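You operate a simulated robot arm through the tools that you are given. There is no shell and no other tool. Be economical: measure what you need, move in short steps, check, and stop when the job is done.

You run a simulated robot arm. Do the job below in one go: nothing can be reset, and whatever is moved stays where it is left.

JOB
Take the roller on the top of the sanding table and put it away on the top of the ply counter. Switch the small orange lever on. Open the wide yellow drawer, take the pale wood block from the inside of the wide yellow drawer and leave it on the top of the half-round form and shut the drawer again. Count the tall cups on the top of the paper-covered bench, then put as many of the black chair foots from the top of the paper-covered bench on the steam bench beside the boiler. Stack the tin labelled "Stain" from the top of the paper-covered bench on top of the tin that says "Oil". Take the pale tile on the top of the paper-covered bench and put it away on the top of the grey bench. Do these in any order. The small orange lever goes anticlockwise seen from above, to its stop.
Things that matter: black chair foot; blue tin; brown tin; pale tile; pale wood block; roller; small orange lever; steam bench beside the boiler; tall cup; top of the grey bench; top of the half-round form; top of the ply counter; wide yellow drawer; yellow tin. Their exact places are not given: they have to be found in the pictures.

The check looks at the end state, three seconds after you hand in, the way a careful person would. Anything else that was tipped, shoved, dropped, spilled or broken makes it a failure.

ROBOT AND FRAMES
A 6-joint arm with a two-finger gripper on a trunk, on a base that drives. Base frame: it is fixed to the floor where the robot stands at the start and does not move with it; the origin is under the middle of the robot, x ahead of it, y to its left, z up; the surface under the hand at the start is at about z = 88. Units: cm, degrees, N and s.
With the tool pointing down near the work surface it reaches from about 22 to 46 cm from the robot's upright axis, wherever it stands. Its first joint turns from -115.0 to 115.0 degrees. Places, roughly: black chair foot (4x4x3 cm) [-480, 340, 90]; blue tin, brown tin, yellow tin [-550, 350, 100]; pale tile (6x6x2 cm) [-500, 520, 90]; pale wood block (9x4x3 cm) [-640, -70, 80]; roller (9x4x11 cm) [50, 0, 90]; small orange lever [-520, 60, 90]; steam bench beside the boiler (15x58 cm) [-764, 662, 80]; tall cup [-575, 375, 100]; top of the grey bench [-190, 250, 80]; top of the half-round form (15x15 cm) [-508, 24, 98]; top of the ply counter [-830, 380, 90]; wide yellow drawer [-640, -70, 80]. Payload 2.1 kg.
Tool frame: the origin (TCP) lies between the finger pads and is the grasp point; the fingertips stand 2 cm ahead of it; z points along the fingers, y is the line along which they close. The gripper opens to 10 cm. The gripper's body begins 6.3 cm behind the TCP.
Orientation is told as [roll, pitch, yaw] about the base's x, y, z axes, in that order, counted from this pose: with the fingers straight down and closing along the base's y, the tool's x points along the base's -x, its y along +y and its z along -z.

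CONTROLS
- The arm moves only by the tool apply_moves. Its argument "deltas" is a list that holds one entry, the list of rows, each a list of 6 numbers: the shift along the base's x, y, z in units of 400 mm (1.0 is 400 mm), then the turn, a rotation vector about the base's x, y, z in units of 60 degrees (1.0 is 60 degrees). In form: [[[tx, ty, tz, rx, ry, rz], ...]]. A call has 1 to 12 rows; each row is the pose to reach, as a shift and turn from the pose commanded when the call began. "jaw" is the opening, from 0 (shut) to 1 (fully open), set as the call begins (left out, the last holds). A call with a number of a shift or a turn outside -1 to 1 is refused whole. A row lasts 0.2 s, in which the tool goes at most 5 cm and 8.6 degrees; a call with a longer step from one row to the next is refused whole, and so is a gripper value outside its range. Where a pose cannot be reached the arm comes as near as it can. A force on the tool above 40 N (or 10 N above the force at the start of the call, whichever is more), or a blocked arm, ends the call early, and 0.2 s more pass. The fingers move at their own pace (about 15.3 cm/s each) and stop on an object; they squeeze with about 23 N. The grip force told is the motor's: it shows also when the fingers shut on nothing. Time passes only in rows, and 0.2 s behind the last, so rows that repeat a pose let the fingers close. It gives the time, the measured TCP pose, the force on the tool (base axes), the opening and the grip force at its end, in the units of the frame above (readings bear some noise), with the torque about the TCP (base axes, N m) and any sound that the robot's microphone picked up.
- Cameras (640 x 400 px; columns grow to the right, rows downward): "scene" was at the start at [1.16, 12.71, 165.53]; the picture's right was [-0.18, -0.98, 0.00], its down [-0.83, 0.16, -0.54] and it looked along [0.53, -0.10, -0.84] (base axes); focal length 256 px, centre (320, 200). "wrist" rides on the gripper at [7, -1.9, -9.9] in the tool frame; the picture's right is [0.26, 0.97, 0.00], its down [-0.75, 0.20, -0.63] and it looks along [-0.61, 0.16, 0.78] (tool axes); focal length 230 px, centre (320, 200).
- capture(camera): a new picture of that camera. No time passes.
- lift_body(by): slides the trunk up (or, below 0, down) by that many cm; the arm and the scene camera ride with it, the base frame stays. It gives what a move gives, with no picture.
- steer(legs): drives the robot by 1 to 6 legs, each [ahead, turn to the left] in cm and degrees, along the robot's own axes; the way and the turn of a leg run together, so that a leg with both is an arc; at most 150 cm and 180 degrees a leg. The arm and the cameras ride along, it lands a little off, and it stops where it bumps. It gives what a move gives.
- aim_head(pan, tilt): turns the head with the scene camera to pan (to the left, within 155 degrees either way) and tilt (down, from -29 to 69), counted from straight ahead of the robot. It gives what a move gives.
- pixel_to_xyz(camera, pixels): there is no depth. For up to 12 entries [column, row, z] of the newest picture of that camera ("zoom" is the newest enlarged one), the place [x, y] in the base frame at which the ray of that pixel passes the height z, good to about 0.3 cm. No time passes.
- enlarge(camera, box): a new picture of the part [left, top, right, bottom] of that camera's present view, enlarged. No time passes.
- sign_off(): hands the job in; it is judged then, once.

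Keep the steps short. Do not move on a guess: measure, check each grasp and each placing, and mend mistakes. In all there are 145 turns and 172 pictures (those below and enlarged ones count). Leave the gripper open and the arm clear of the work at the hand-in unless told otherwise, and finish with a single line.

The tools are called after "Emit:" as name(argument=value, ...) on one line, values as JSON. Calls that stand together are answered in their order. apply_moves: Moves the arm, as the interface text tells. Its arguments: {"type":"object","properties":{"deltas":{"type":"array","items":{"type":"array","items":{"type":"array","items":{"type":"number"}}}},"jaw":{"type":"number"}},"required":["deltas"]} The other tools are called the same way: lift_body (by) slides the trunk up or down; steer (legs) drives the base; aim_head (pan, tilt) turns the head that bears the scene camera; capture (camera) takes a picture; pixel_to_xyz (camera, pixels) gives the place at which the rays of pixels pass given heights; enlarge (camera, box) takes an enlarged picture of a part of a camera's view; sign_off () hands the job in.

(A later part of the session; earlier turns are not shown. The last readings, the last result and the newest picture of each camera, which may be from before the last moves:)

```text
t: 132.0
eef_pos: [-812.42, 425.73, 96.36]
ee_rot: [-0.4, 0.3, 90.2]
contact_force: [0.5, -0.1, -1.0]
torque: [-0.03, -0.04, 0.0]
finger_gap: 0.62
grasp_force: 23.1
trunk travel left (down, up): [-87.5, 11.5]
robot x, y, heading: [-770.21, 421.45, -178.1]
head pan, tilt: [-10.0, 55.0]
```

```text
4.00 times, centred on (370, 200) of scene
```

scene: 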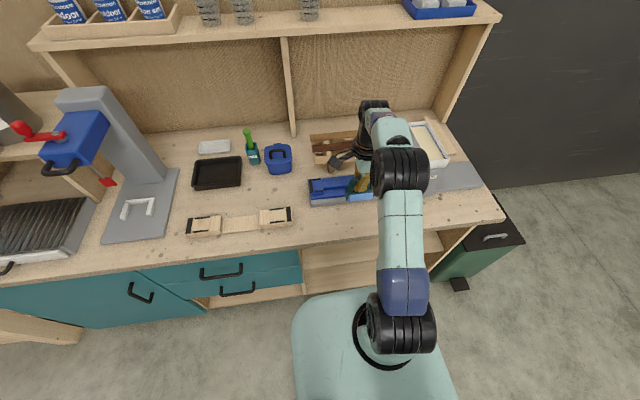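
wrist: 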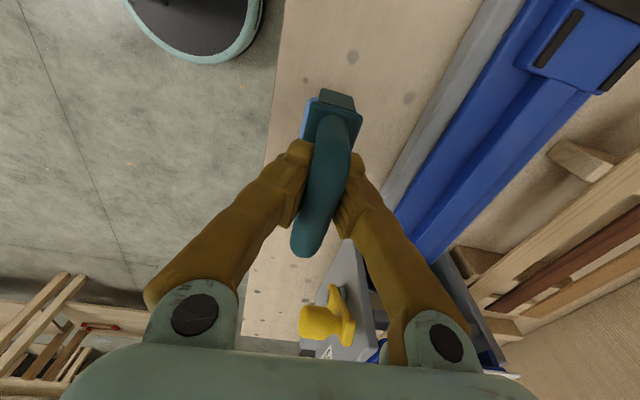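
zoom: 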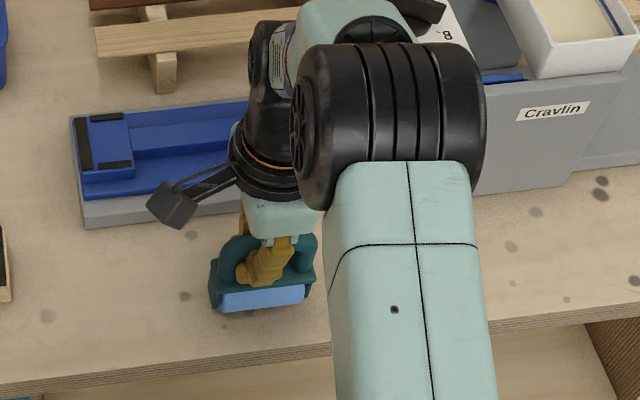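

Emit:
apply_moves(deltas=[[[0, 0, -0.0075, 0, 0, 0], [0, 0, -0.015, 0, 0, 0]]])

Emit:
apply_moves(deltas=[[[0, 0, -0.0075, 0, 0, 0], [0, 0, -0.015, 0, 0, 0]]])

Emit:
apply_moves(deltas=[[[0, 0, -0.0075, 0, 0, 0], [0, 0, -0.015, 0, 0, 0]]])

Emit:
enlarge(camera="scene", box=[290, 150, 450, 250])

```text
t: 132.6
eef_pos: [-812.36, 425.74, 96.03]
ee_rot: [-0.1, 0.3, 90.3]
contact_force: [-0.9, -1.8, 9.5]
torque: [0.06, 0.03, 0.01]
finger_gap: 0.59
grasp_force: 22.7
trunk travel left (down, up): [-87.5, 11.5]
robot x, y, heading: [-769.91, 421.61, -178.0]
head pan, tilt: [-10.0, 55.0]
```

```text
t: 133.2
eef_pos: [-812.44, 425.8, 95.15]
ee_rot: [-0.4, 0.4, 90.2]
contact_force: [-0.7, -1.6, -0.3]
torque: [0.01, 0.01, -0.02]
finger_gap: 0.0
grasp_force: 23.1
trunk travel left (down, up): [-87.5, 11.5]
robot x, y, heading: [-770.4, 421.74, -178.2]
head pan, tilt: [-10.0, 55.0]
```

```text
t: 133.8
eef_pos: [-812.35, 425.82, 94.63]
ee_rot: [-0.2, 0.2, 90.1]
contact_force: [-1.1, -0.7, 4.1]
torque: [0.01, 0.03, -0.04]
finger_gap: 0.0
grasp_force: 23.4
trunk travel left (down, up): [-87.5, 11.5]
robot x, y, heading: [-770.12, 421.75, -178.4]
head pan, tilt: [-10.0, 55.0]
```

```text
4.00 times, centred on (370, 200) of scene
```

zoom: 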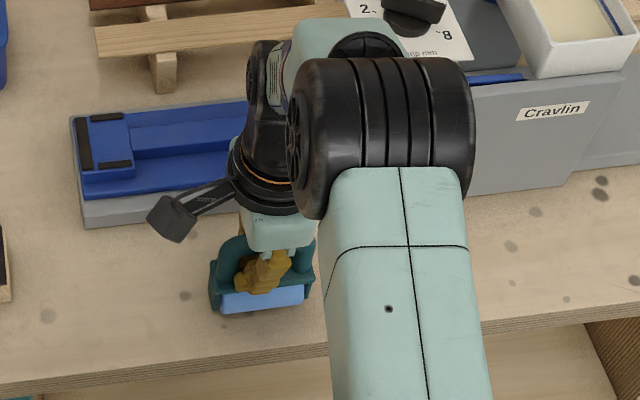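

The roller touched down at z≈96 and the pads have closed under the bar. I'll open the jaw, then rise.

Emit:
apply_moves(deltas=[[[0, 0, 0.01, 0, 0, 0], [0, 0, 0.01, 0, 0, 0], [0, 0, 0.01, 0, 0, 0]]], jaw=0.6)

Emit:
enlarge(camera="scene", box=[290, 150, 450, 250])

Emit:
capture(camera="wrist")

```text
t: 134.6
eef_pos: [-812.32, 425.84, 95.06]
ee_rot: [-0.2, 0.4, 90.3]
contact_force: [0.5, 0.7, -0.2]
torque: [-0.02, 0.01, 0.0]
finger_gap: 5.97
grasp_force: 0.1
trunk travel left (down, up): [-87.5, 11.5]
robot x, y, heading: [-769.96, 421.31, -178.2]
head pan, tilt: [-10.0, 55.0]
```

```text
4.00 times, centred on (370, 200) of scene
```

zoom: 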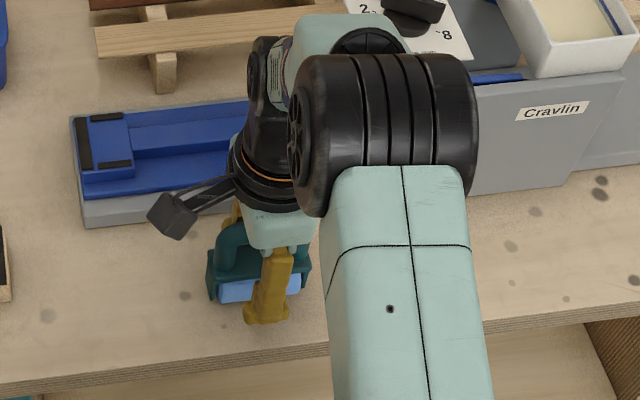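

```text
133 pictures are left
```

wrist: 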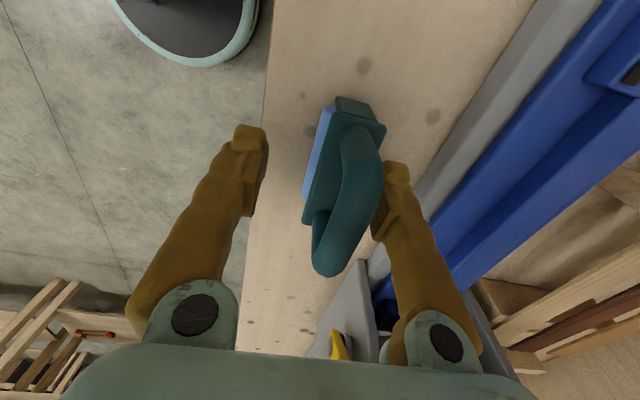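

The roller stands. I'll center the fingers (−1.2 cm in x), then rise straight up.

Emit:
apply_moves(deltas=[[[-0.03, 0, 0, 0, 0, 0], [-0.03, 0, 0.05, 0, 0, 0], [-0.03, 0, 0.15, 0, 0, 0], [-0.03, 0, 0.25, 0, 0, 0], [-0.03, 0, 0.35, 0, 0, 0], [-0.03, 0, 0.45, 0, 0, 0]]])

Emit:
capture(camera="scene")

Emit:
capture(camera="wrist")

```text
t: 136.0
eef_pos: [-813.53, 425.64, 113.11]
ee_rot: [-0.1, 0.3, 90.1]
contact_force: [-0.5, 0.5, -0.2]
torque: [-0.01, 0.0, 0.0]
finger_gap: 6.02
grasp_force: 0.0
trunk travel left (down, up): [-87.5, 11.5]
robot x, y, heading: [-770.16, 421.75, -178.1]
head pan, tilt: [-10.0, 55.0]
```

```text
132 pictures are left
```

scene: 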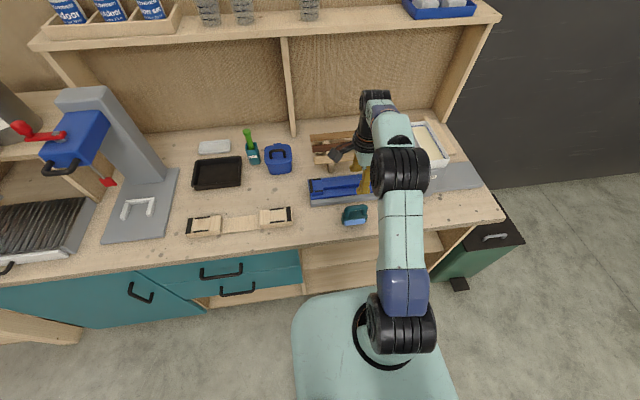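

```text
131 pictures are left
```

wrist: 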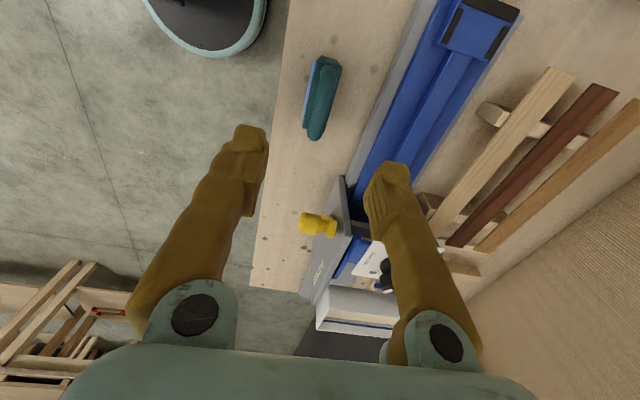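

The roller stands on the counter. I'll tuck the arm and drive to the south side of the paper-covered bench.

Emit:
apply_moves(deltas=[[[0.1, 0, 0, 0, 0, 0], [0.2, 0, 0, 0, 0, 0], [0.3, 0, 0, 0, 0, 0], [0.4, 0, 0, 0, 0, 0], [0.48, 0, 0.03, 0, 0, 0]]])

Emit:
steer(legs=[[-70, 0], [0, 88], [150, 0], [30, 0], [0, 90], [150, 0]])

Emit:
steer(legs=[[0, 90]])

Emit:
aim_head(pan=-10, tilt=35)

Emit:
capture(camera="scene")

```text
t: 137.2
eef_pos: [-794.0, 425.92, 114.12]
ee_rot: [-0.2, 0.3, 90.3]
contact_force: [0.9, -0.8, -0.3]
torque: [0.01, 0.04, 0.02]
finger_gap: 5.99
grasp_force: 0.0
trunk travel left (down, up): [-87.5, 11.5]
robot x, y, heading: [-770.48, 421.42, -178.1]
head pan, tilt: [-10.0, 55.0]
```

```text
t: 164.4
eef_pos: [-520.4, 254.15, 114.21]
ee_rot: [-0.2, 0.2, -85.5]
contact_force: [-0.2, -0.6, -0.9]
torque: [-0.01, -0.02, -0.01]
finger_gap: 6.01
grasp_force: 0.1
trunk travel left (down, up): [-87.5, 11.5]
robot x, y, heading: [-544.49, 256.57, 6.0]
head pan, tilt: [-10.0, 55.0]
```

```text
t: 168.6
eef_pos: [-541.67, 280.93, 114.14]
ee_rot: [-0.2, 0.2, 3.3]
contact_force: [1.2, 0.4, 0.3]
torque: [0.01, 0.0, -0.01]
finger_gap: 5.97
grasp_force: 0.0
trunk travel left (down, up): [-87.5, 11.5]
robot x, y, heading: [-544.54, 256.89, 94.8]
head pan, tilt: [-10.0, 55.0]
```

```text
t: 169.4
eef_pos: [-541.65, 281.04, 114.26]
ee_rot: [-0.3, 0.3, 3.4]
contact_force: [-0.6, 0.5, -0.6]
torque: [0.0, -0.01, 0.03]
finger_gap: 6.01
grasp_force: 0.1
trunk travel left (down, up): [-87.5, 11.5]
robot x, y, heading: [-544.8, 257.06, 94.9]
head pan, tilt: [-10.0, 35.0]
```

```text
130 pictures are left
```

scene: 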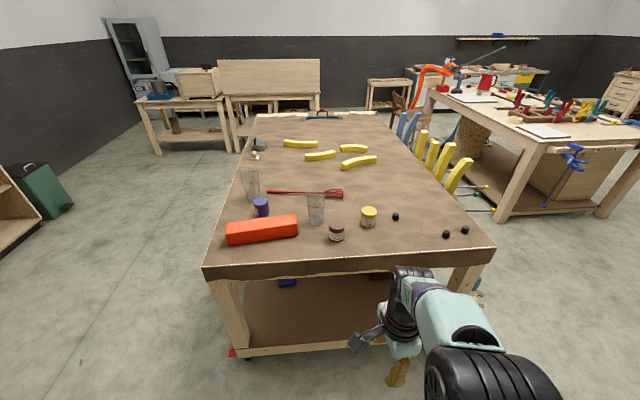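

Emit:
enlarge(camera="scene", box=[200, 160, 360, 260])

Emit:
enlarge(camera="scene", box=[340, 170, 500, 270])

Emit:
enlarge(camera="scene", box=[200, 90, 420, 190])

Emit:
pixel_to_xyz(camera="scene", pixels=[[336, 240, 88], [369, 226, 88], [262, 216, 88], [396, 219, 88], [446, 236, 88], [465, 232, 88], [205, 268, 88], [493, 250, 88], [250, 201, 88], [316, 223, 88], [255, 158, 88]])

```text
4.00 times, centred on (280, 210) of scene
```

zoom: 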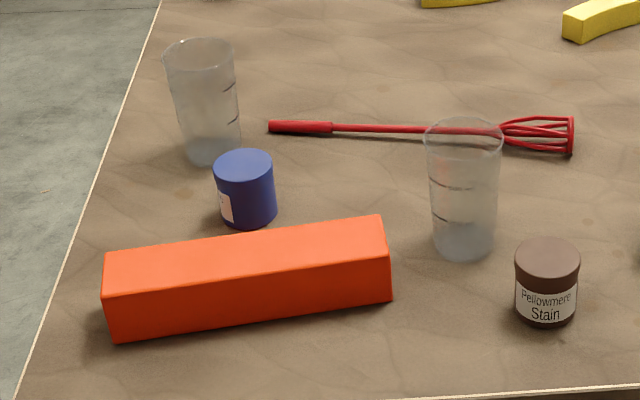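

```text
4.00 times, centred on (420, 220) of scene
```

zoom: 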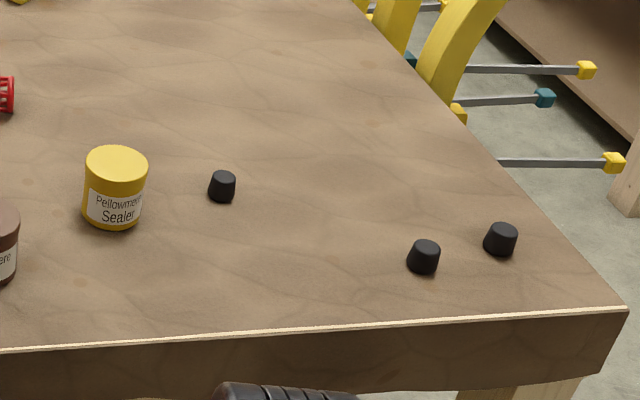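

```text
2.91 times, centred on (310, 140) of scene
```

zoom: 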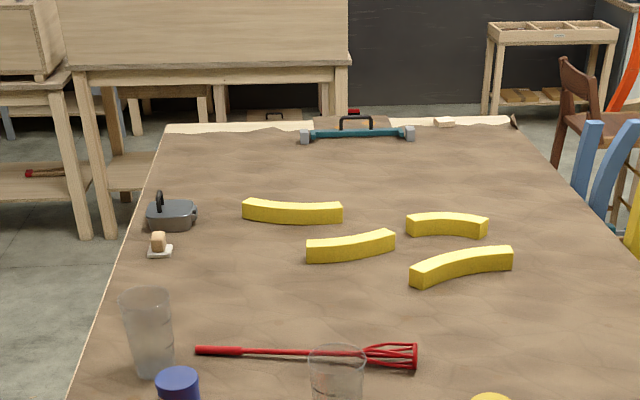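

```text
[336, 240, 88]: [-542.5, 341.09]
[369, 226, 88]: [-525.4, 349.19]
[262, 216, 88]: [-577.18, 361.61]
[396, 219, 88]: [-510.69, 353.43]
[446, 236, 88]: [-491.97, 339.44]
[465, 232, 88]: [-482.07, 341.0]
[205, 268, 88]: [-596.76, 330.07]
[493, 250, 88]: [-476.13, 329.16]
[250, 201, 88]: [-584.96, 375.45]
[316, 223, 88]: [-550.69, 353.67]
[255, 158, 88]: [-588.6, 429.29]
```

Brown = Stain, yellow = Sealer, so blue should be Oil (label to verify). There are two tall cups. Reach is tight, so I'll look down at my own base to see how close I can stand.

Emit:
aim_head(pan=0, tilt=69)

Emit:
capture(camera="scene")

Emit:
pixel_to_xyz(camera="scene", pixels=[[320, 270, 0], [320, 270, 15], [320, 270, 30], [320, 200, 0], [320, 100, 88]])

```text
t: 170.4
eef_pos: [-541.65, 281.09, 114.14]
ee_rot: [-0.3, 0.3, 3.3]
contact_force: [-0.2, -0.1, 0.1]
torque: [-0.01, 0.04, -0.01]
finger_gap: 5.98
grasp_force: 0.2
trunk travel left (down, up): [-87.5, 11.5]
robot x, y, heading: [-544.8, 256.7, 94.8]
head pan, tilt: [0.0, 68.8]
```

```text
126 pictures are left
```

scene: 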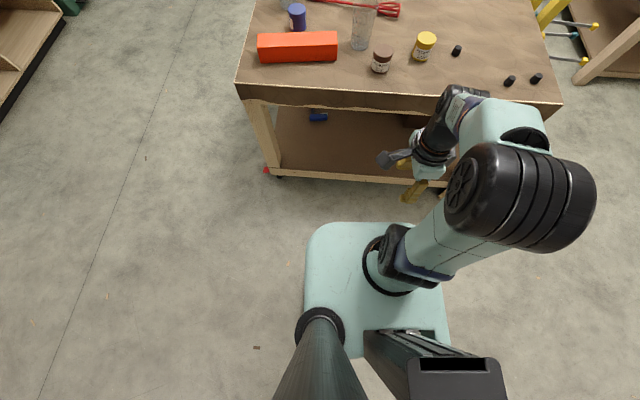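

```text
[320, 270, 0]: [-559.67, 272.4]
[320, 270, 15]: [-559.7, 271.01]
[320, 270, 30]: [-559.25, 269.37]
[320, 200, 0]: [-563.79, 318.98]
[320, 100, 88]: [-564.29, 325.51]
```

Emit:
pixel_to_xyz(camera="scene", pixels=[[370, 223, 0], [370, 223, 10], [370, 223, 25], [303, 270, 10], [303, 270, 25], [445, 270, 25], [390, 265, 25], [350, 182, 0], [350, 180, 10], [272, 165, 10], [368, 100, 88], [368, 107, 80]])

```text
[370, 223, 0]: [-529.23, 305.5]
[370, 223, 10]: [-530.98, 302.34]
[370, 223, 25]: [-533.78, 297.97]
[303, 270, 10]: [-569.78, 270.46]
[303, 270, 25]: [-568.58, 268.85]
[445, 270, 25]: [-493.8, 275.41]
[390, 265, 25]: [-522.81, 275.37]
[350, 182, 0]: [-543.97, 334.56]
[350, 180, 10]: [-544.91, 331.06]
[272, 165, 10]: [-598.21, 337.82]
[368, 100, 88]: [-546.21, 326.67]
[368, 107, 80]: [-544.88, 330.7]
```

The mint slab looks like the trunk top rather than the floor base. I'll check the floor base through the wrist camera.

Emit:
capture(camera="wrist")

Emit:
pixel_to_xyz(camera="wrist", pixels=[[265, 75, 10], [200, 20, 10], [320, 20, 10], [265, 75, 0], [320, 20, 0], [265, 75, 30]])

```text
125 pictures are left
```

wrist: 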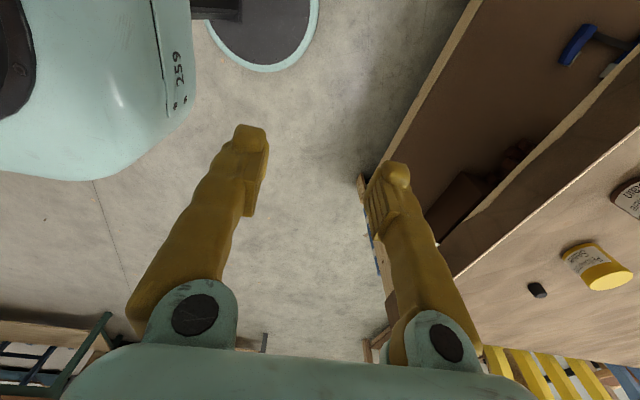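

```text
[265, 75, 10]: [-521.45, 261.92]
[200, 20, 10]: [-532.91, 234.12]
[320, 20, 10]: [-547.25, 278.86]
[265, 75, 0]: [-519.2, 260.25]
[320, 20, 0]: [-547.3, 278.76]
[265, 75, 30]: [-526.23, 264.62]
```

The floor base is a disc of about 24 cm radius, so I can stand about 26 cm from the bench. I'll move in to y≈302 for the Stain tin.

Emit:
steer(legs=[[0, -5], [45, 0]])

Emit:
aim_head(pan=0, tilt=50)

Emit:
capture(camera="scene")

Emit:
capture(camera="wrist")

```text
t: 173.6
eef_pos: [-539.09, 325.31, 114.25]
ee_rot: [-0.2, 0.3, -2.1]
contact_force: [0.0, 0.2, -0.1]
torque: [0.02, -0.06, 0.0]
finger_gap: 5.99
grasp_force: 0.1
trunk travel left (down, up): [-87.5, 11.5]
robot x, y, heading: [-544.3, 301.35, 89.6]
head pan, tilt: [0.0, 68.8]
```

```text
t: 174.4
eef_pos: [-539.35, 325.42, 114.14]
ee_rot: [-0.3, 0.3, -2.1]
contact_force: [0.3, -0.4, 0.0]
torque: [-0.01, 0.01, 0.0]
finger_gap: 6.01
grasp_force: 0.0
trunk travel left (down, up): [-87.5, 11.5]
robot x, y, heading: [-544.38, 301.66, 89.7]
head pan, tilt: [0.0, 50.0]
```

```text
124 pictures are left
```

scene: 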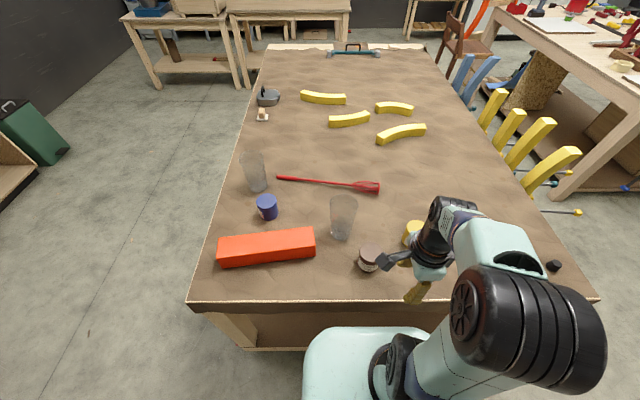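

```text
123 pictures are left
```

wrist: 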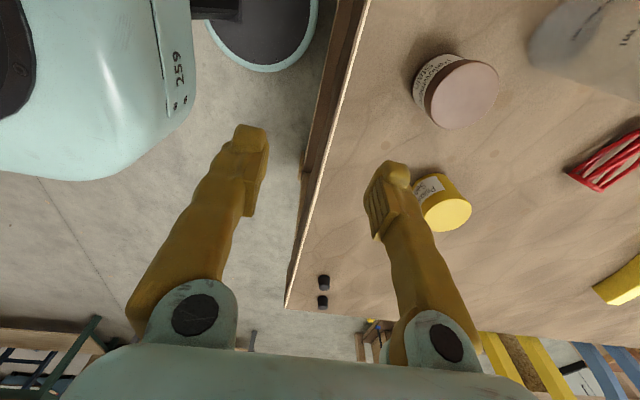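

Emit:
enlarge(camera="scene", box=[210, 160, 418, 290])

Emit:
pixel_to_xyz(camera="wrist", pixels=[[464, 94, 94], [464, 94, 93], [429, 95, 94], [499, 93, 94], [464, 60, 94], [464, 129, 94], [414, 90, 88], [432, 110, 88]])

Emit:
pixel_to_xyz(camera="scene", pixels=[[370, 253, 94], [359, 253, 94], [381, 253, 94], [370, 272, 88], [360, 266, 88], [379, 266, 88]])

```text
3.08 times, centred on (314, 225) of scene
```

zoom: 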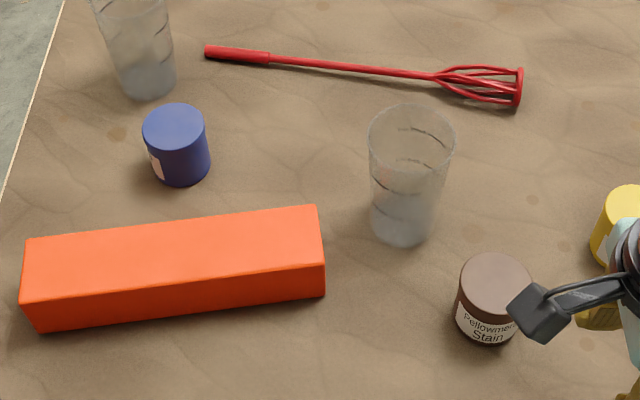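

```text
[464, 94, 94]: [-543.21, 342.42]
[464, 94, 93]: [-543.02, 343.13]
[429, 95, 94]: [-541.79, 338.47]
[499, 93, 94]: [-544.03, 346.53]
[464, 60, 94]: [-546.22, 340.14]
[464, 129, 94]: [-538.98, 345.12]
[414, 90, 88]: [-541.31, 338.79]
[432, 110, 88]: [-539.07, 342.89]
```

```text
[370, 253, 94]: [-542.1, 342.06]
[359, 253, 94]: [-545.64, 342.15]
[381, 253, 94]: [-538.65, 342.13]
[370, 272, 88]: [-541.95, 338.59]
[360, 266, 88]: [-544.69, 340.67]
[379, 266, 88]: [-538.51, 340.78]
```

The Stain tin lid is centred at (−542.5, 342.3), z 94, about 7 cm across. I'll move above it with the jaw open, then descend.

Emit:
apply_moves(deltas=[[[-0.04, 0.1, 0, 0, 0, 0], [-0.08, 0.2, 0, 0, 0, 0], [-0.08, 0.3, 0, 0, 0, 0], [-0.08, 0.4, 0, 0, 0, 0], [-0.08, 0.42, -0.1, 0, 0, 0], [-0.08, 0.42, -0.2, 0, 0, 0], [-0.08, 0.42, -0.3, 0, 0, 0]]], jaw=1.0)

Emit:
capture(camera="wrist")

Emit:
enlarge(camera="scene", box=[290, 190, 450, 290])

```text
t: 176.0
eef_pos: [-542.4, 342.39, 101.98]
ee_rot: [-0.4, 0.2, -2.1]
contact_force: [-0.5, 0.1, -0.8]
torque: [-0.04, 0.03, 0.03]
finger_gap: 9.99
grasp_force: 0.1
trunk travel left (down, up): [-87.5, 11.5]
robot x, y, heading: [-544.94, 301.52, 89.6]
head pan, tilt: [0.0, 50.0]
```

```text
121 pictures are left
```

wrist: 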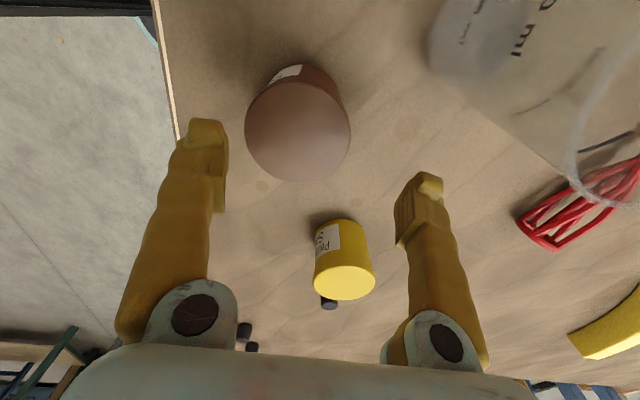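

```text
4.00 times, centred on (370, 240) of scene
```

zoom: 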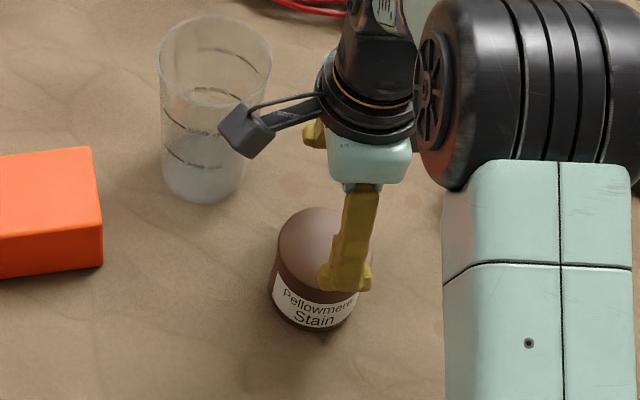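

Emit:
pixel_to_xyz(camera="wrist", pixels=[[298, 130, 94], [246, 130, 94], [350, 128, 94]])

Emit:
pixel_to_xyz(camera="zoom", pixels=[[314, 243, 94], [276, 245, 94], [280, 310, 88], [350, 310, 88]])

```text
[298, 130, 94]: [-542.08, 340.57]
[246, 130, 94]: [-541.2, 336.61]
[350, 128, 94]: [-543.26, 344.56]
```

```text
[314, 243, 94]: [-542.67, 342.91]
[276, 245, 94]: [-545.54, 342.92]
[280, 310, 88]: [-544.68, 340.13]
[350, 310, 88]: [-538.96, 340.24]
```

The wrist view says the tin is slightly toward −y. I'll compromise at y≈341.3 and descend carefully to z≈91.8.

Emit:
apply_moves(deltas=[[[0, -0.03, 0, 0, 0, 0], [0, -0.03, -0.08, 0, 0, 0]]])

Emit:
capture(camera="wrist")

```text
t: 176.6
eef_pos: [-542.64, 341.24, 98.81]
ee_rot: [-0.2, 0.3, -2.1]
contact_force: [0.1, -0.5, 0.3]
torque: [-0.03, -0.01, 0.01]
finger_gap: 9.99
grasp_force: 0.0
trunk travel left (down, up): [-87.5, 11.5]
robot x, y, heading: [-544.4, 301.15, 89.6]
head pan, tilt: [0.0, 50.0]
```

```text
119 pictures are left
```

wrist: 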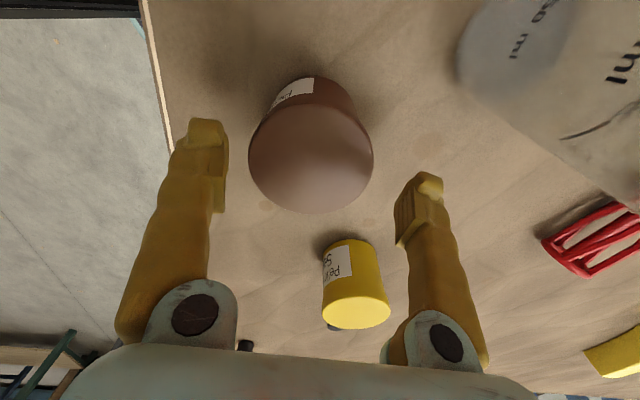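

Emit:
apply_moves(deltas=[[[0, -0.015, -0.05, 0, 0, 0], [0, -0.015, -0.12, 0, 0, 0], [0, -0.015, -0.175, 0, 0, 0]]])

Emit:
apply_moves(deltas=[[[0, 0, 0, 0, 0, 0], [0, 0, 0, 0, 0, 0], [0, 0, 0, 0, 0, 0]]], jaw=0)

Emit:
apply_moves(deltas=[[[0, 0, 0.05, 0, 0, 0], [0, 0, 0.15, 0, 0, 0], [0, 0, 0.25, 0, 0, 0], [0, 0, 0.35, 0, 0, 0], [0, 0, 0.45, 0, 0, 0]]])

Emit:
capture(camera="wrist")

```text
t: 177.4
eef_pos: [-542.54, 340.42, 92.08]
ee_rot: [-0.3, 0.3, -2.1]
contact_force: [-0.9, -0.2, 0.5]
torque: [-0.01, -0.01, 0.01]
finger_gap: 10.0
grasp_force: 0.0
trunk travel left (down, up): [-87.5, 11.5]
robot x, y, heading: [-544.23, 301.25, 89.7]
head pan, tilt: [0.0, 50.0]
```

```text
t: 178.2
eef_pos: [-542.49, 340.56, 92.04]
ee_rot: [-0.1, 0.3, -2.1]
contact_force: [0.2, 6.6, 13.4]
torque: [0.71, -0.09, 0.01]
finger_gap: 7.46
grasp_force: 22.9
trunk travel left (down, up): [-87.5, 11.5]
robot x, y, heading: [-544.45, 301.72, 89.6]
head pan, tilt: [0.0, 50.0]
```

```text
t: 179.4
eef_pos: [-542.62, 340.25, 110.11]
ee_rot: [-0.2, 0.3, -2.0]
contact_force: [-0.2, 0.2, -1.9]
torque: [0.0, -0.01, 0.02]
finger_gap: 7.44
grasp_force: 23.0
trunk travel left (down, up): [-87.5, 11.5]
robot x, y, heading: [-544.72, 301.7, 89.7]
head pan, tilt: [0.0, 50.0]
```

```text
118 pictures are left
```

wrist: 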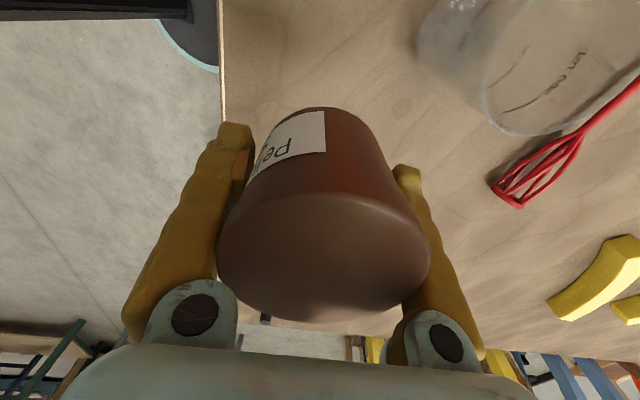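

The force and torque at the grip were odd. I'll inspect the tin's tilt from the scene camera.

Emit:
capture(camera="scene")

Emit:
enlarge(camera="scene", box=[310, 170, 450, 270])

```text
117 pictures are left
```

scene: 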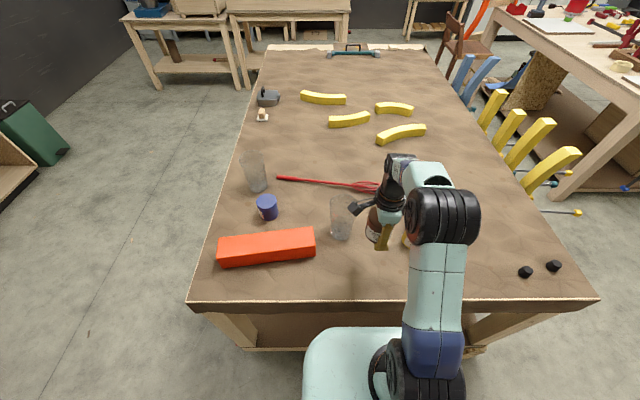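

```text
4.00 times, centred on (380, 220) of scene
```

zoom: 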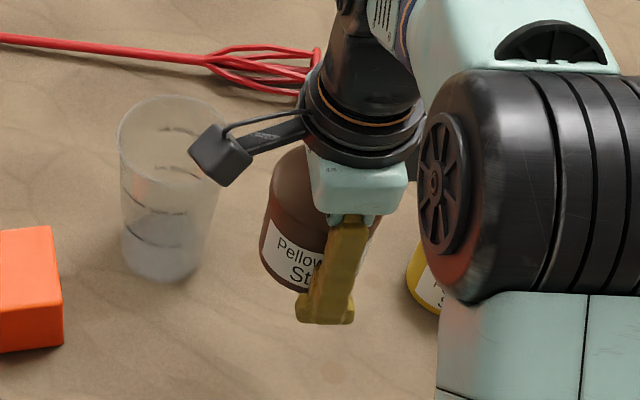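

The tin looks upright and held. I'll tuck the arm and drive round to the west side of the bench.

Emit:
apply_moves(deltas=[[[0, -0.05, 0.05, 0, 0, 0], [0, -0.15, 0.1, 0, 0, 0], [0, -0.25, 0.1, 0, 0, 0], [0, -0.35, 0.1, 0, 0, 0], [0, -0.4, 0.1, 0, 0, 0]]])

Emit:
steer(legs=[[-48, 0], [0, 90], [118, 0], [0, -90], [108, 0], [0, -90]])

Emit:
aim_head(pan=0, tilt=45)

Emit:
capture(camera="scene")

```text
t: 180.6
eef_pos: [-542.49, 324.07, 114.13]
ee_rot: [-0.1, 0.3, -2.0]
contact_force: [-0.1, -0.1, -1.8]
torque: [0.03, 0.02, 0.02]
finger_gap: 7.44
grasp_force: 22.6
trunk travel left (down, up): [-87.5, 11.5]
robot x, y, heading: [-544.62, 302.02, 89.7]
head pan, tilt: [0.0, 50.0]
```

```text
t: 205.5
eef_pos: [-645.08, 359.0, 114.12]
ee_rot: [-0.3, 0.4, -88.2]
contact_force: [-0.4, 0.7, -1.5]
torque: [0.0, 0.02, -0.01]
finger_gap: 7.41
grasp_force: 23.0
trunk travel left (down, up): [-87.5, 11.5]
robot x, y, heading: [-667.71, 359.1, 3.2]
head pan, tilt: [0.0, 50.0]
```

```text
t: 206.2
eef_pos: [-645.0, 359.07, 114.06]
ee_rot: [-0.3, 0.3, -88.3]
contact_force: [-0.5, 0.3, -1.5]
torque: [0.0, -0.03, 0.01]
finger_gap: 7.41
grasp_force: 22.7
trunk travel left (down, up): [-87.5, 11.5]
robot x, y, heading: [-667.77, 359.58, 3.2]
head pan, tilt: [0.0, 45.0]
```

```text
115 pictures are left
```

scene: 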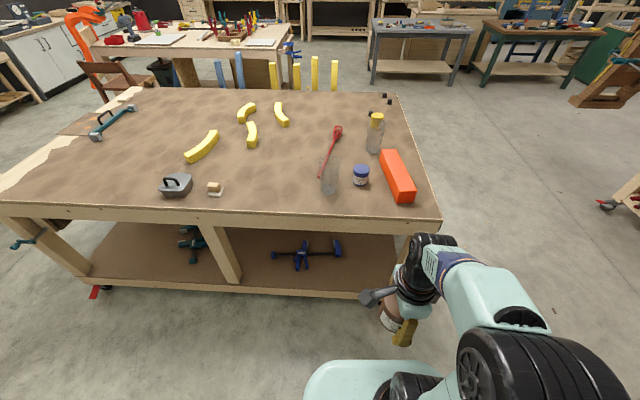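

Emit:
enlarge(camera="scene", box=[300, 130, 428, 210])

Emit:
pixel_to_xyz(camera="scene", pixels=[[361, 168, 96], [361, 186, 88], [330, 192, 88], [395, 202, 88], [443, 219, 88], [320, 212, 88], [370, 298, 8], [395, 185, 94]])

```text
5.00 times, centred on (364, 170) of scene
```

zoom: 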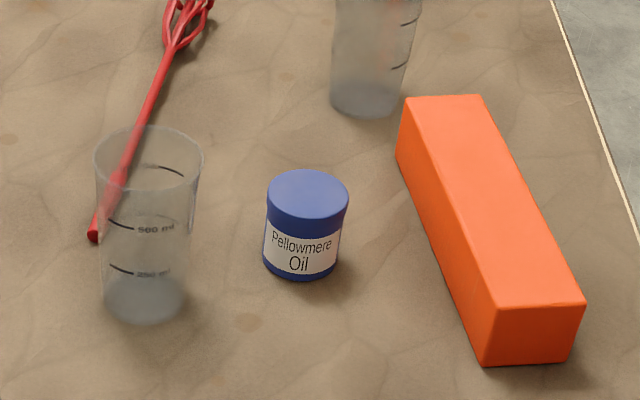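

```text
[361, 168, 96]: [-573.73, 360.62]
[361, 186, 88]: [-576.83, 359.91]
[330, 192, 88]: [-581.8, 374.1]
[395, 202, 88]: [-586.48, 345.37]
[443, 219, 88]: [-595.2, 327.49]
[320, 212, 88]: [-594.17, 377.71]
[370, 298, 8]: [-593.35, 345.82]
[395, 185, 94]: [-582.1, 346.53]
```

The blue label reads "Oil". Its lid centre is about (−573.6, 360.6). I'll square up and drive in 46 cm.

Emit:
steer(legs=[[0, -3.2], [46, 0]])

Emit:
aim_head(pan=0, tilt=55)

Emit:
capture(camera="scene")

Emit:
capture(camera="wrist")

```text
t: 209.4
eef_pos: [-599.31, 357.99, 113.99]
ee_rot: [-0.3, 0.3, -91.3]
contact_force: [-0.9, -0.7, -2.1]
torque: [0.0, -0.03, 0.0]
finger_gap: 7.39
grasp_force: 23.1
trunk travel left (down, up): [-87.5, 11.5]
robot x, y, heading: [-622.18, 359.56, 0.4]
head pan, tilt: [0.0, 45.0]
```

```text
t: 210.1
eef_pos: [-599.04, 357.9, 114.0]
ee_rot: [-0.4, 0.3, -91.3]
contact_force: [-0.3, 0.3, -1.0]
torque: [-0.02, 0.0, 0.02]
finger_gap: 7.42
grasp_force: 22.7
trunk travel left (down, up): [-87.5, 11.5]
robot x, y, heading: [-621.95, 359.79, 0.2]
head pan, tilt: [0.0, 55.0]
```

```text
113 pictures are left
```

scene: 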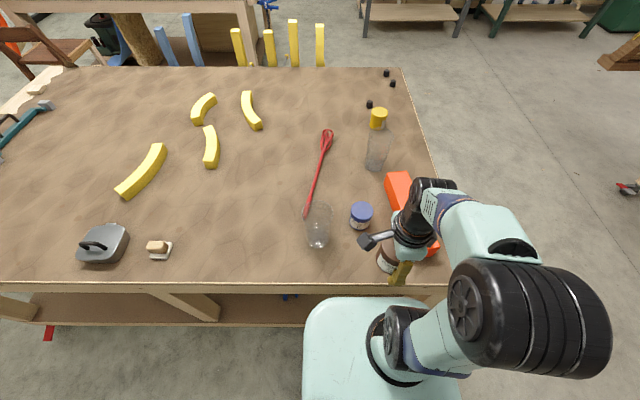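

```text
112 pictures are left
```

wrist: 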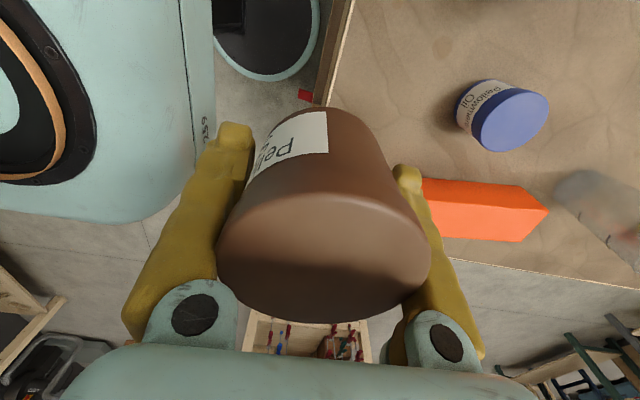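

Emit:
pixel_to_xyz(camera="scene", pixels=[[361, 209, 96], [350, 209, 96], [373, 209, 96], [361, 229, 88], [318, 248, 88], [330, 282, 88]])

Emit:
pixel_to_xyz(camera="wrist", pixels=[[511, 118, 96], [472, 125, 96], [549, 100, 96], [511, 118, 94], [345, 40, 88], [490, 82, 88]])

```text
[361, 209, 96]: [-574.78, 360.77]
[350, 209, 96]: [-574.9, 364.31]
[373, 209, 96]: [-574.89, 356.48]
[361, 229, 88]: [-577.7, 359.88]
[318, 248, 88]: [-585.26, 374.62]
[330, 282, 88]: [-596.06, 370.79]
```

```text
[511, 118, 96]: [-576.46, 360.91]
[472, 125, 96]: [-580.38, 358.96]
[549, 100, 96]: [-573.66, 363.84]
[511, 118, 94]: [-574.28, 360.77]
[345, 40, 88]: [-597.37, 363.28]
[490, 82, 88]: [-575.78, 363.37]
```

The Oil tin's centre is about (−575.3, 360.8), lid z≈95. I'll move the held tin above it at the present height.

Emit:
apply_moves(deltas=[[[0.1, 0.03, 0, 0, 0, 0], [0.2, 0.06, 0, 0, 0, 0], [0.3, 0.07, 0, 0, 0, 0], [0.4, 0.07, 0, 0, 0, 0], [0.5, 0.07, 0, 0, 0, 0], [0.595, 0.07, 0, 0, 0, 0], [0.595, 0.07, -0.1, 0, 0, 0]]])

Emit:
capture(camera="wrist")

Emit:
enlarge(camera="scene", box=[290, 160, 450, 260])

```text
t: 211.7
eef_pos: [-575.31, 360.93, 110.01]
ee_rot: [-0.4, 0.3, -91.3]
contact_force: [0.8, 0.6, -2.0]
torque: [0.0, 0.0, -0.02]
finger_gap: 7.39
grasp_force: 23.5
out of reach, approached as far as the arm can: row 6
trunk travel left (down, up): [-87.5, 11.5]
robot x, y, heading: [-621.88, 359.82, 0.3]
head pan, tilt: [0.0, 55.0]
```

```text
111 pictures are left
```

wrist: 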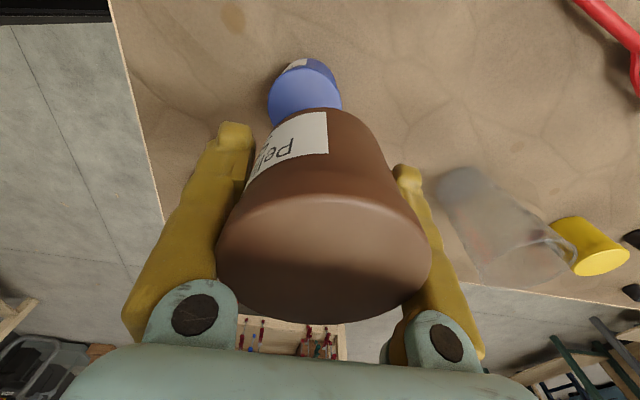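

```text
4.00 times, centred on (370, 210) of scene
```

zoom: 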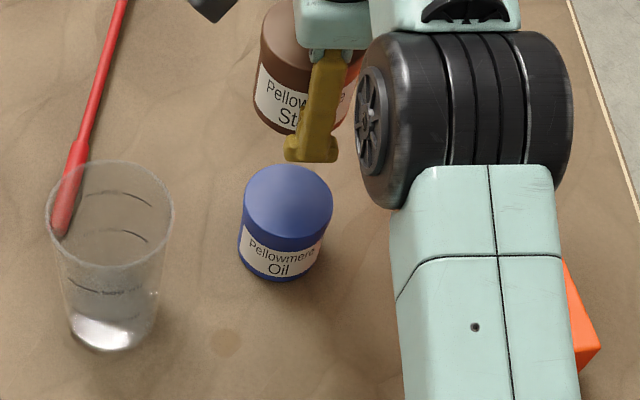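

By the wrist view, Oil lies about 1.2 cm nearer (−x). I'll adjust and lower to z≈102.5.

Emit:
apply_moves(deltas=[[[-0.03, 0.01, -0.08, 0, 0, 0], [-0.03, 0.01, -0.16, 0, 0, 0], [-0.03, 0.01, -0.19, 0, 0, 0]]])

Emit:
capture(camera="wrist")

Emit:
enlarge(camera="scene", box=[320, 170, 416, 230])

```text
t: 212.5
eef_pos: [-576.38, 361.31, 102.39]
ee_rot: [-0.4, 0.3, -91.2]
contact_force: [0.6, -0.1, -2.8]
torque: [-0.06, 0.01, 0.0]
finger_gap: 7.42
grasp_force: 22.9
trunk travel left (down, up): [-87.5, 11.5]
robot x, y, heading: [-621.66, 359.6, 0.4]
head pan, tilt: [0.0, 55.0]
```

```text
109 pictures are left
```

wrist: 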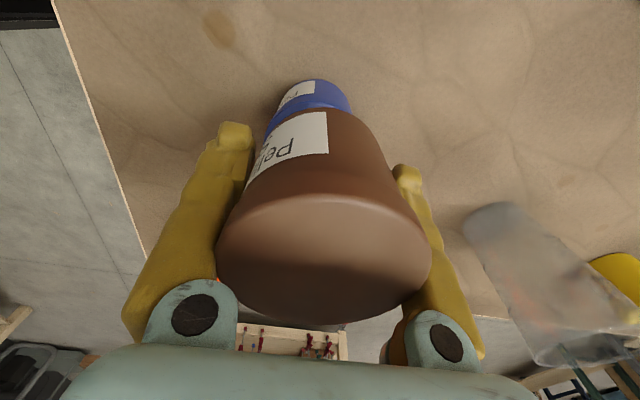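

```text
6.67 times, centred on (368, 200) of scene
```

zoom: 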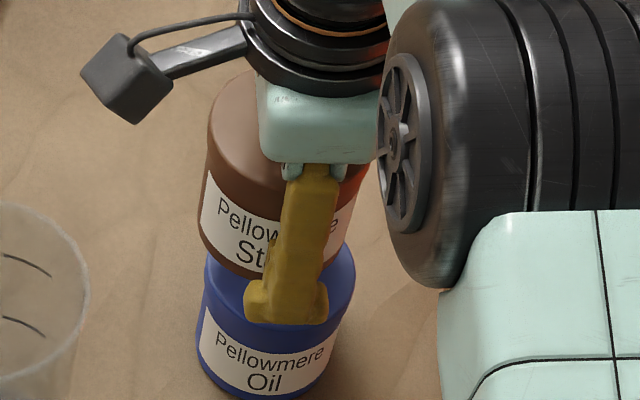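

Comparing both views, Oil is about 0.6 cm toward −y and 0.4 cm toward −x from the held tin. I'll correct and lower a little.

Emit:
apply_moves(deltas=[[[-0.01, -0.015, -0.02, 0, 0, 0], [-0.01, -0.015, -0.045, 0, 0, 0]]])

Emit:
enlarge(camera="scene", box=[320, 170, 416, 230])

Emit:
capture(camera="wrist")

```text
t: 213.1
eef_pos: [-576.99, 360.54, 100.8]
ee_rot: [-0.4, 0.3, -91.3]
contact_force: [0.3, 0.3, -1.4]
torque: [-0.01, -0.02, 0.0]
finger_gap: 7.41
grasp_force: 23.6
trunk travel left (down, up): [-87.5, 11.5]
robot x, y, heading: [-621.89, 359.58, 0.1]
head pan, tilt: [0.0, 55.0]
```

```text
6.67 times, centred on (368, 200) of scene
```

zoom: 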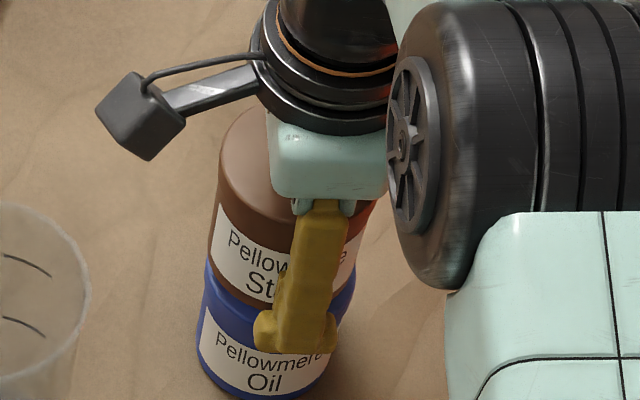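

```text
106 pictures are left
```

wrist: 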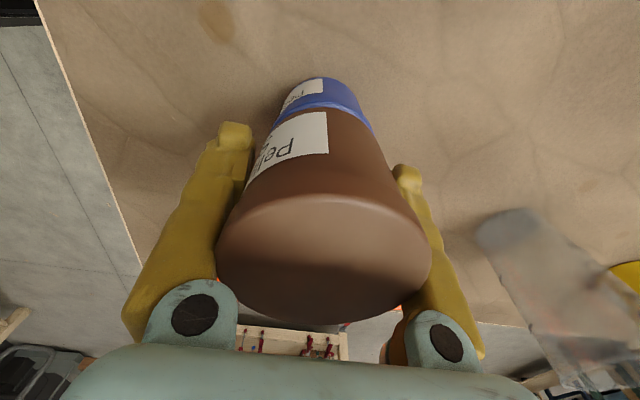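

They look aligned. I'll lower in small steps to contact.

Emit:
apply_moves(deltas=[[[0, 0.003, -0.012, 0, 0, 0], [0, 0.003, -0.025, 0, 0, 0]]])

Emit:
apply_moves(deltas=[[[0, 0, -0.006, 0, 0, 0], [0, 0, -0.012, 0, 0, 0]]])

Emit:
apply_moves(deltas=[[[0, 0, -0.006, 0, 0, 0], [0, 0, -0.012, 0, 0, 0]]])

Emit:
enlarge(camera="scene", box=[320, 170, 416, 230])

```text
t: 213.7
eef_pos: [-576.87, 360.79, 99.65]
ee_rot: [-0.4, 0.3, -91.4]
contact_force: [0.1, -0.3, -2.4]
torque: [-0.01, 0.0, -0.02]
finger_gap: 7.44
grasp_force: 22.8
trunk travel left (down, up): [-87.5, 11.5]
robot x, y, heading: [-621.84, 359.66, 0.4]
head pan, tilt: [0.0, 55.0]
```

```text
t: 214.3
eef_pos: [-577.06, 360.73, 99.53]
ee_rot: [0.3, 0.4, -91.2]
contact_force: [6.3, -0.5, 26.2]
torque: [-0.06, 0.13, 0.03]
finger_gap: 7.39
grasp_force: 23.0
trunk travel left (down, up): [-87.5, 11.5]
robot x, y, heading: [-621.9, 359.67, 0.2]
head pan, tilt: [0.0, 55.0]
```

```text
t: 215.0
eef_pos: [-577.15, 360.73, 99.06]
ee_rot: [0.3, 0.4, -91.3]
contact_force: [-3.3, 0.0, 18.8]
torque: [0.03, 0.48, -0.02]
finger_gap: 7.38
grasp_force: 23.2
trunk travel left (down, up): [-87.5, 11.5]
robot x, y, heading: [-621.89, 360.04, 0.2]
head pan, tilt: [0.0, 55.0]
stopped in row 2: the force on the tool passed its limit at 41 N (the readings are from after the stop); the commanded pose is now the measured one
```

```text
6.67 times, centred on (368, 200) of scene
```

zoom: 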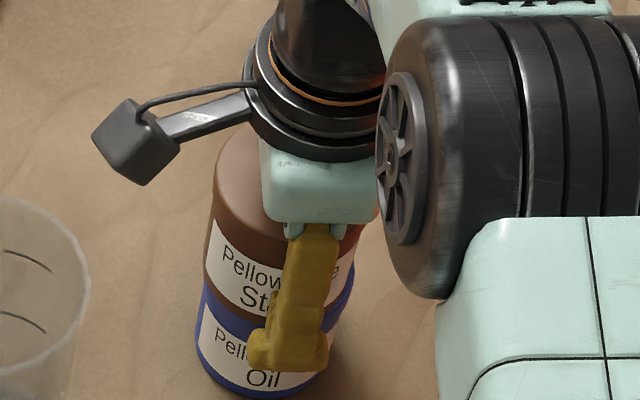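

It's in contact and seated. I'll unload 0.3 cm, open, and rise straight up.

Emit:
apply_moves(deltas=[[[0, 0, 0.008, 0, 0, 0]]])

Emit:
apply_moves(deltas=[[[0, 0, 0, 0, 0, 0], [0, 0, 0, 0, 0, 0], [0, 0, 0, 0, 0, 0]]], jaw=1.0)

Emit:
enlarge(camera="scene", box=[320, 170, 416, 230])

Emit:
capture(camera="wrist")

```text
t: 215.4
eef_pos: [-576.74, 360.65, 99.15]
ee_rot: [0.0, 0.5, -91.3]
contact_force: [-0.6, 0.8, -1.1]
torque: [0.01, 0.01, 0.0]
finger_gap: 7.38
grasp_force: 23.1
trunk travel left (down, up): [-87.5, 11.5]
robot x, y, heading: [-622.14, 359.77, 0.3]
head pan, tilt: [0.0, 55.0]
```

```text
t: 216.2
eef_pos: [-576.84, 360.67, 99.09]
ee_rot: [0.1, 0.4, -91.4]
contact_force: [-0.2, -0.6, -0.5]
torque: [-0.04, -0.04, -0.01]
finger_gap: 10.0
grasp_force: 0.2
trunk travel left (down, up): [-87.5, 11.5]
robot x, y, heading: [-621.56, 359.94, 0.2]
head pan, tilt: [0.0, 55.0]
```

```text
6.67 times, centred on (368, 200) of scene
```

zoom: 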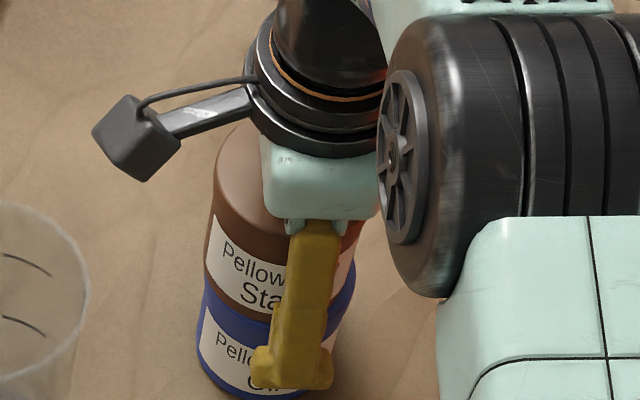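

```text
103 pictures are left
```

wrist: 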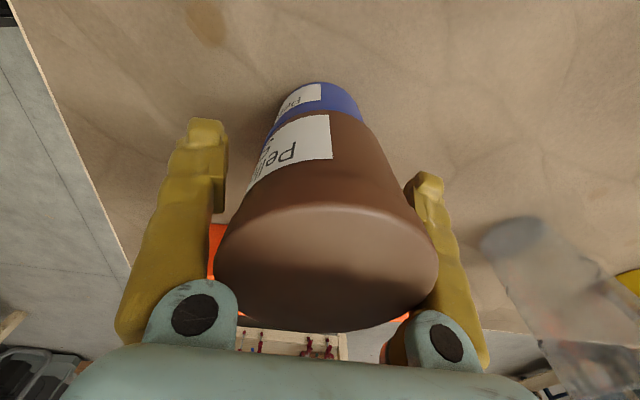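

Emit:
apply_moves(deltas=[[[0.008, 0, 0.02, 0, 0, 0], [0.008, 0, 0.08, 0, 0, 0], [0.008, 0, 0.18, 0, 0, 0], [0.0, 0, 0.28, 0, 0, 0], [-0.1, 0, 0.36, 0, 0, 0], [-0.2, 0, 0.36, 0, 0, 0], [-0.3, 0, 0.36, 0, 0, 0], [-0.4, 0, 0.36, 0, 0, 0], [-0.5, 0, 0.36, 0, 0, 0], [-0.55, 0, 0.36, 0, 0, 0]]])

Emit:
capture(camera="scene")

Emit:
enlarge(camera="scene", box=[320, 170, 416, 230])

```text
refused: row 5 steps farther than a row can; nothing moved
```

```text
102 pictures are left
```

scene: 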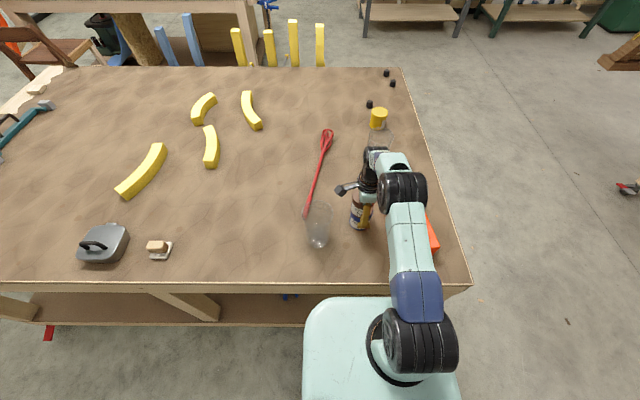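

```text
6.67 times, centred on (368, 200) of scene
```

zoom: 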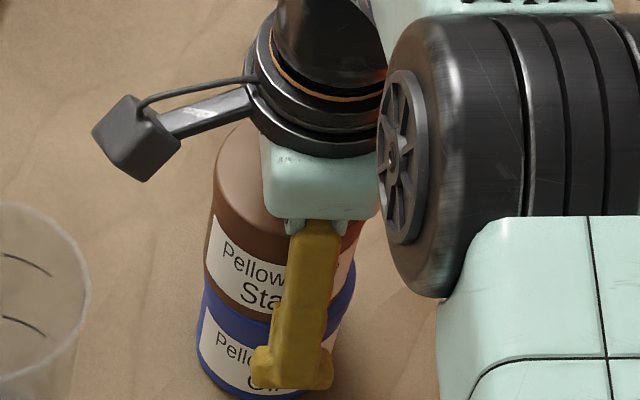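

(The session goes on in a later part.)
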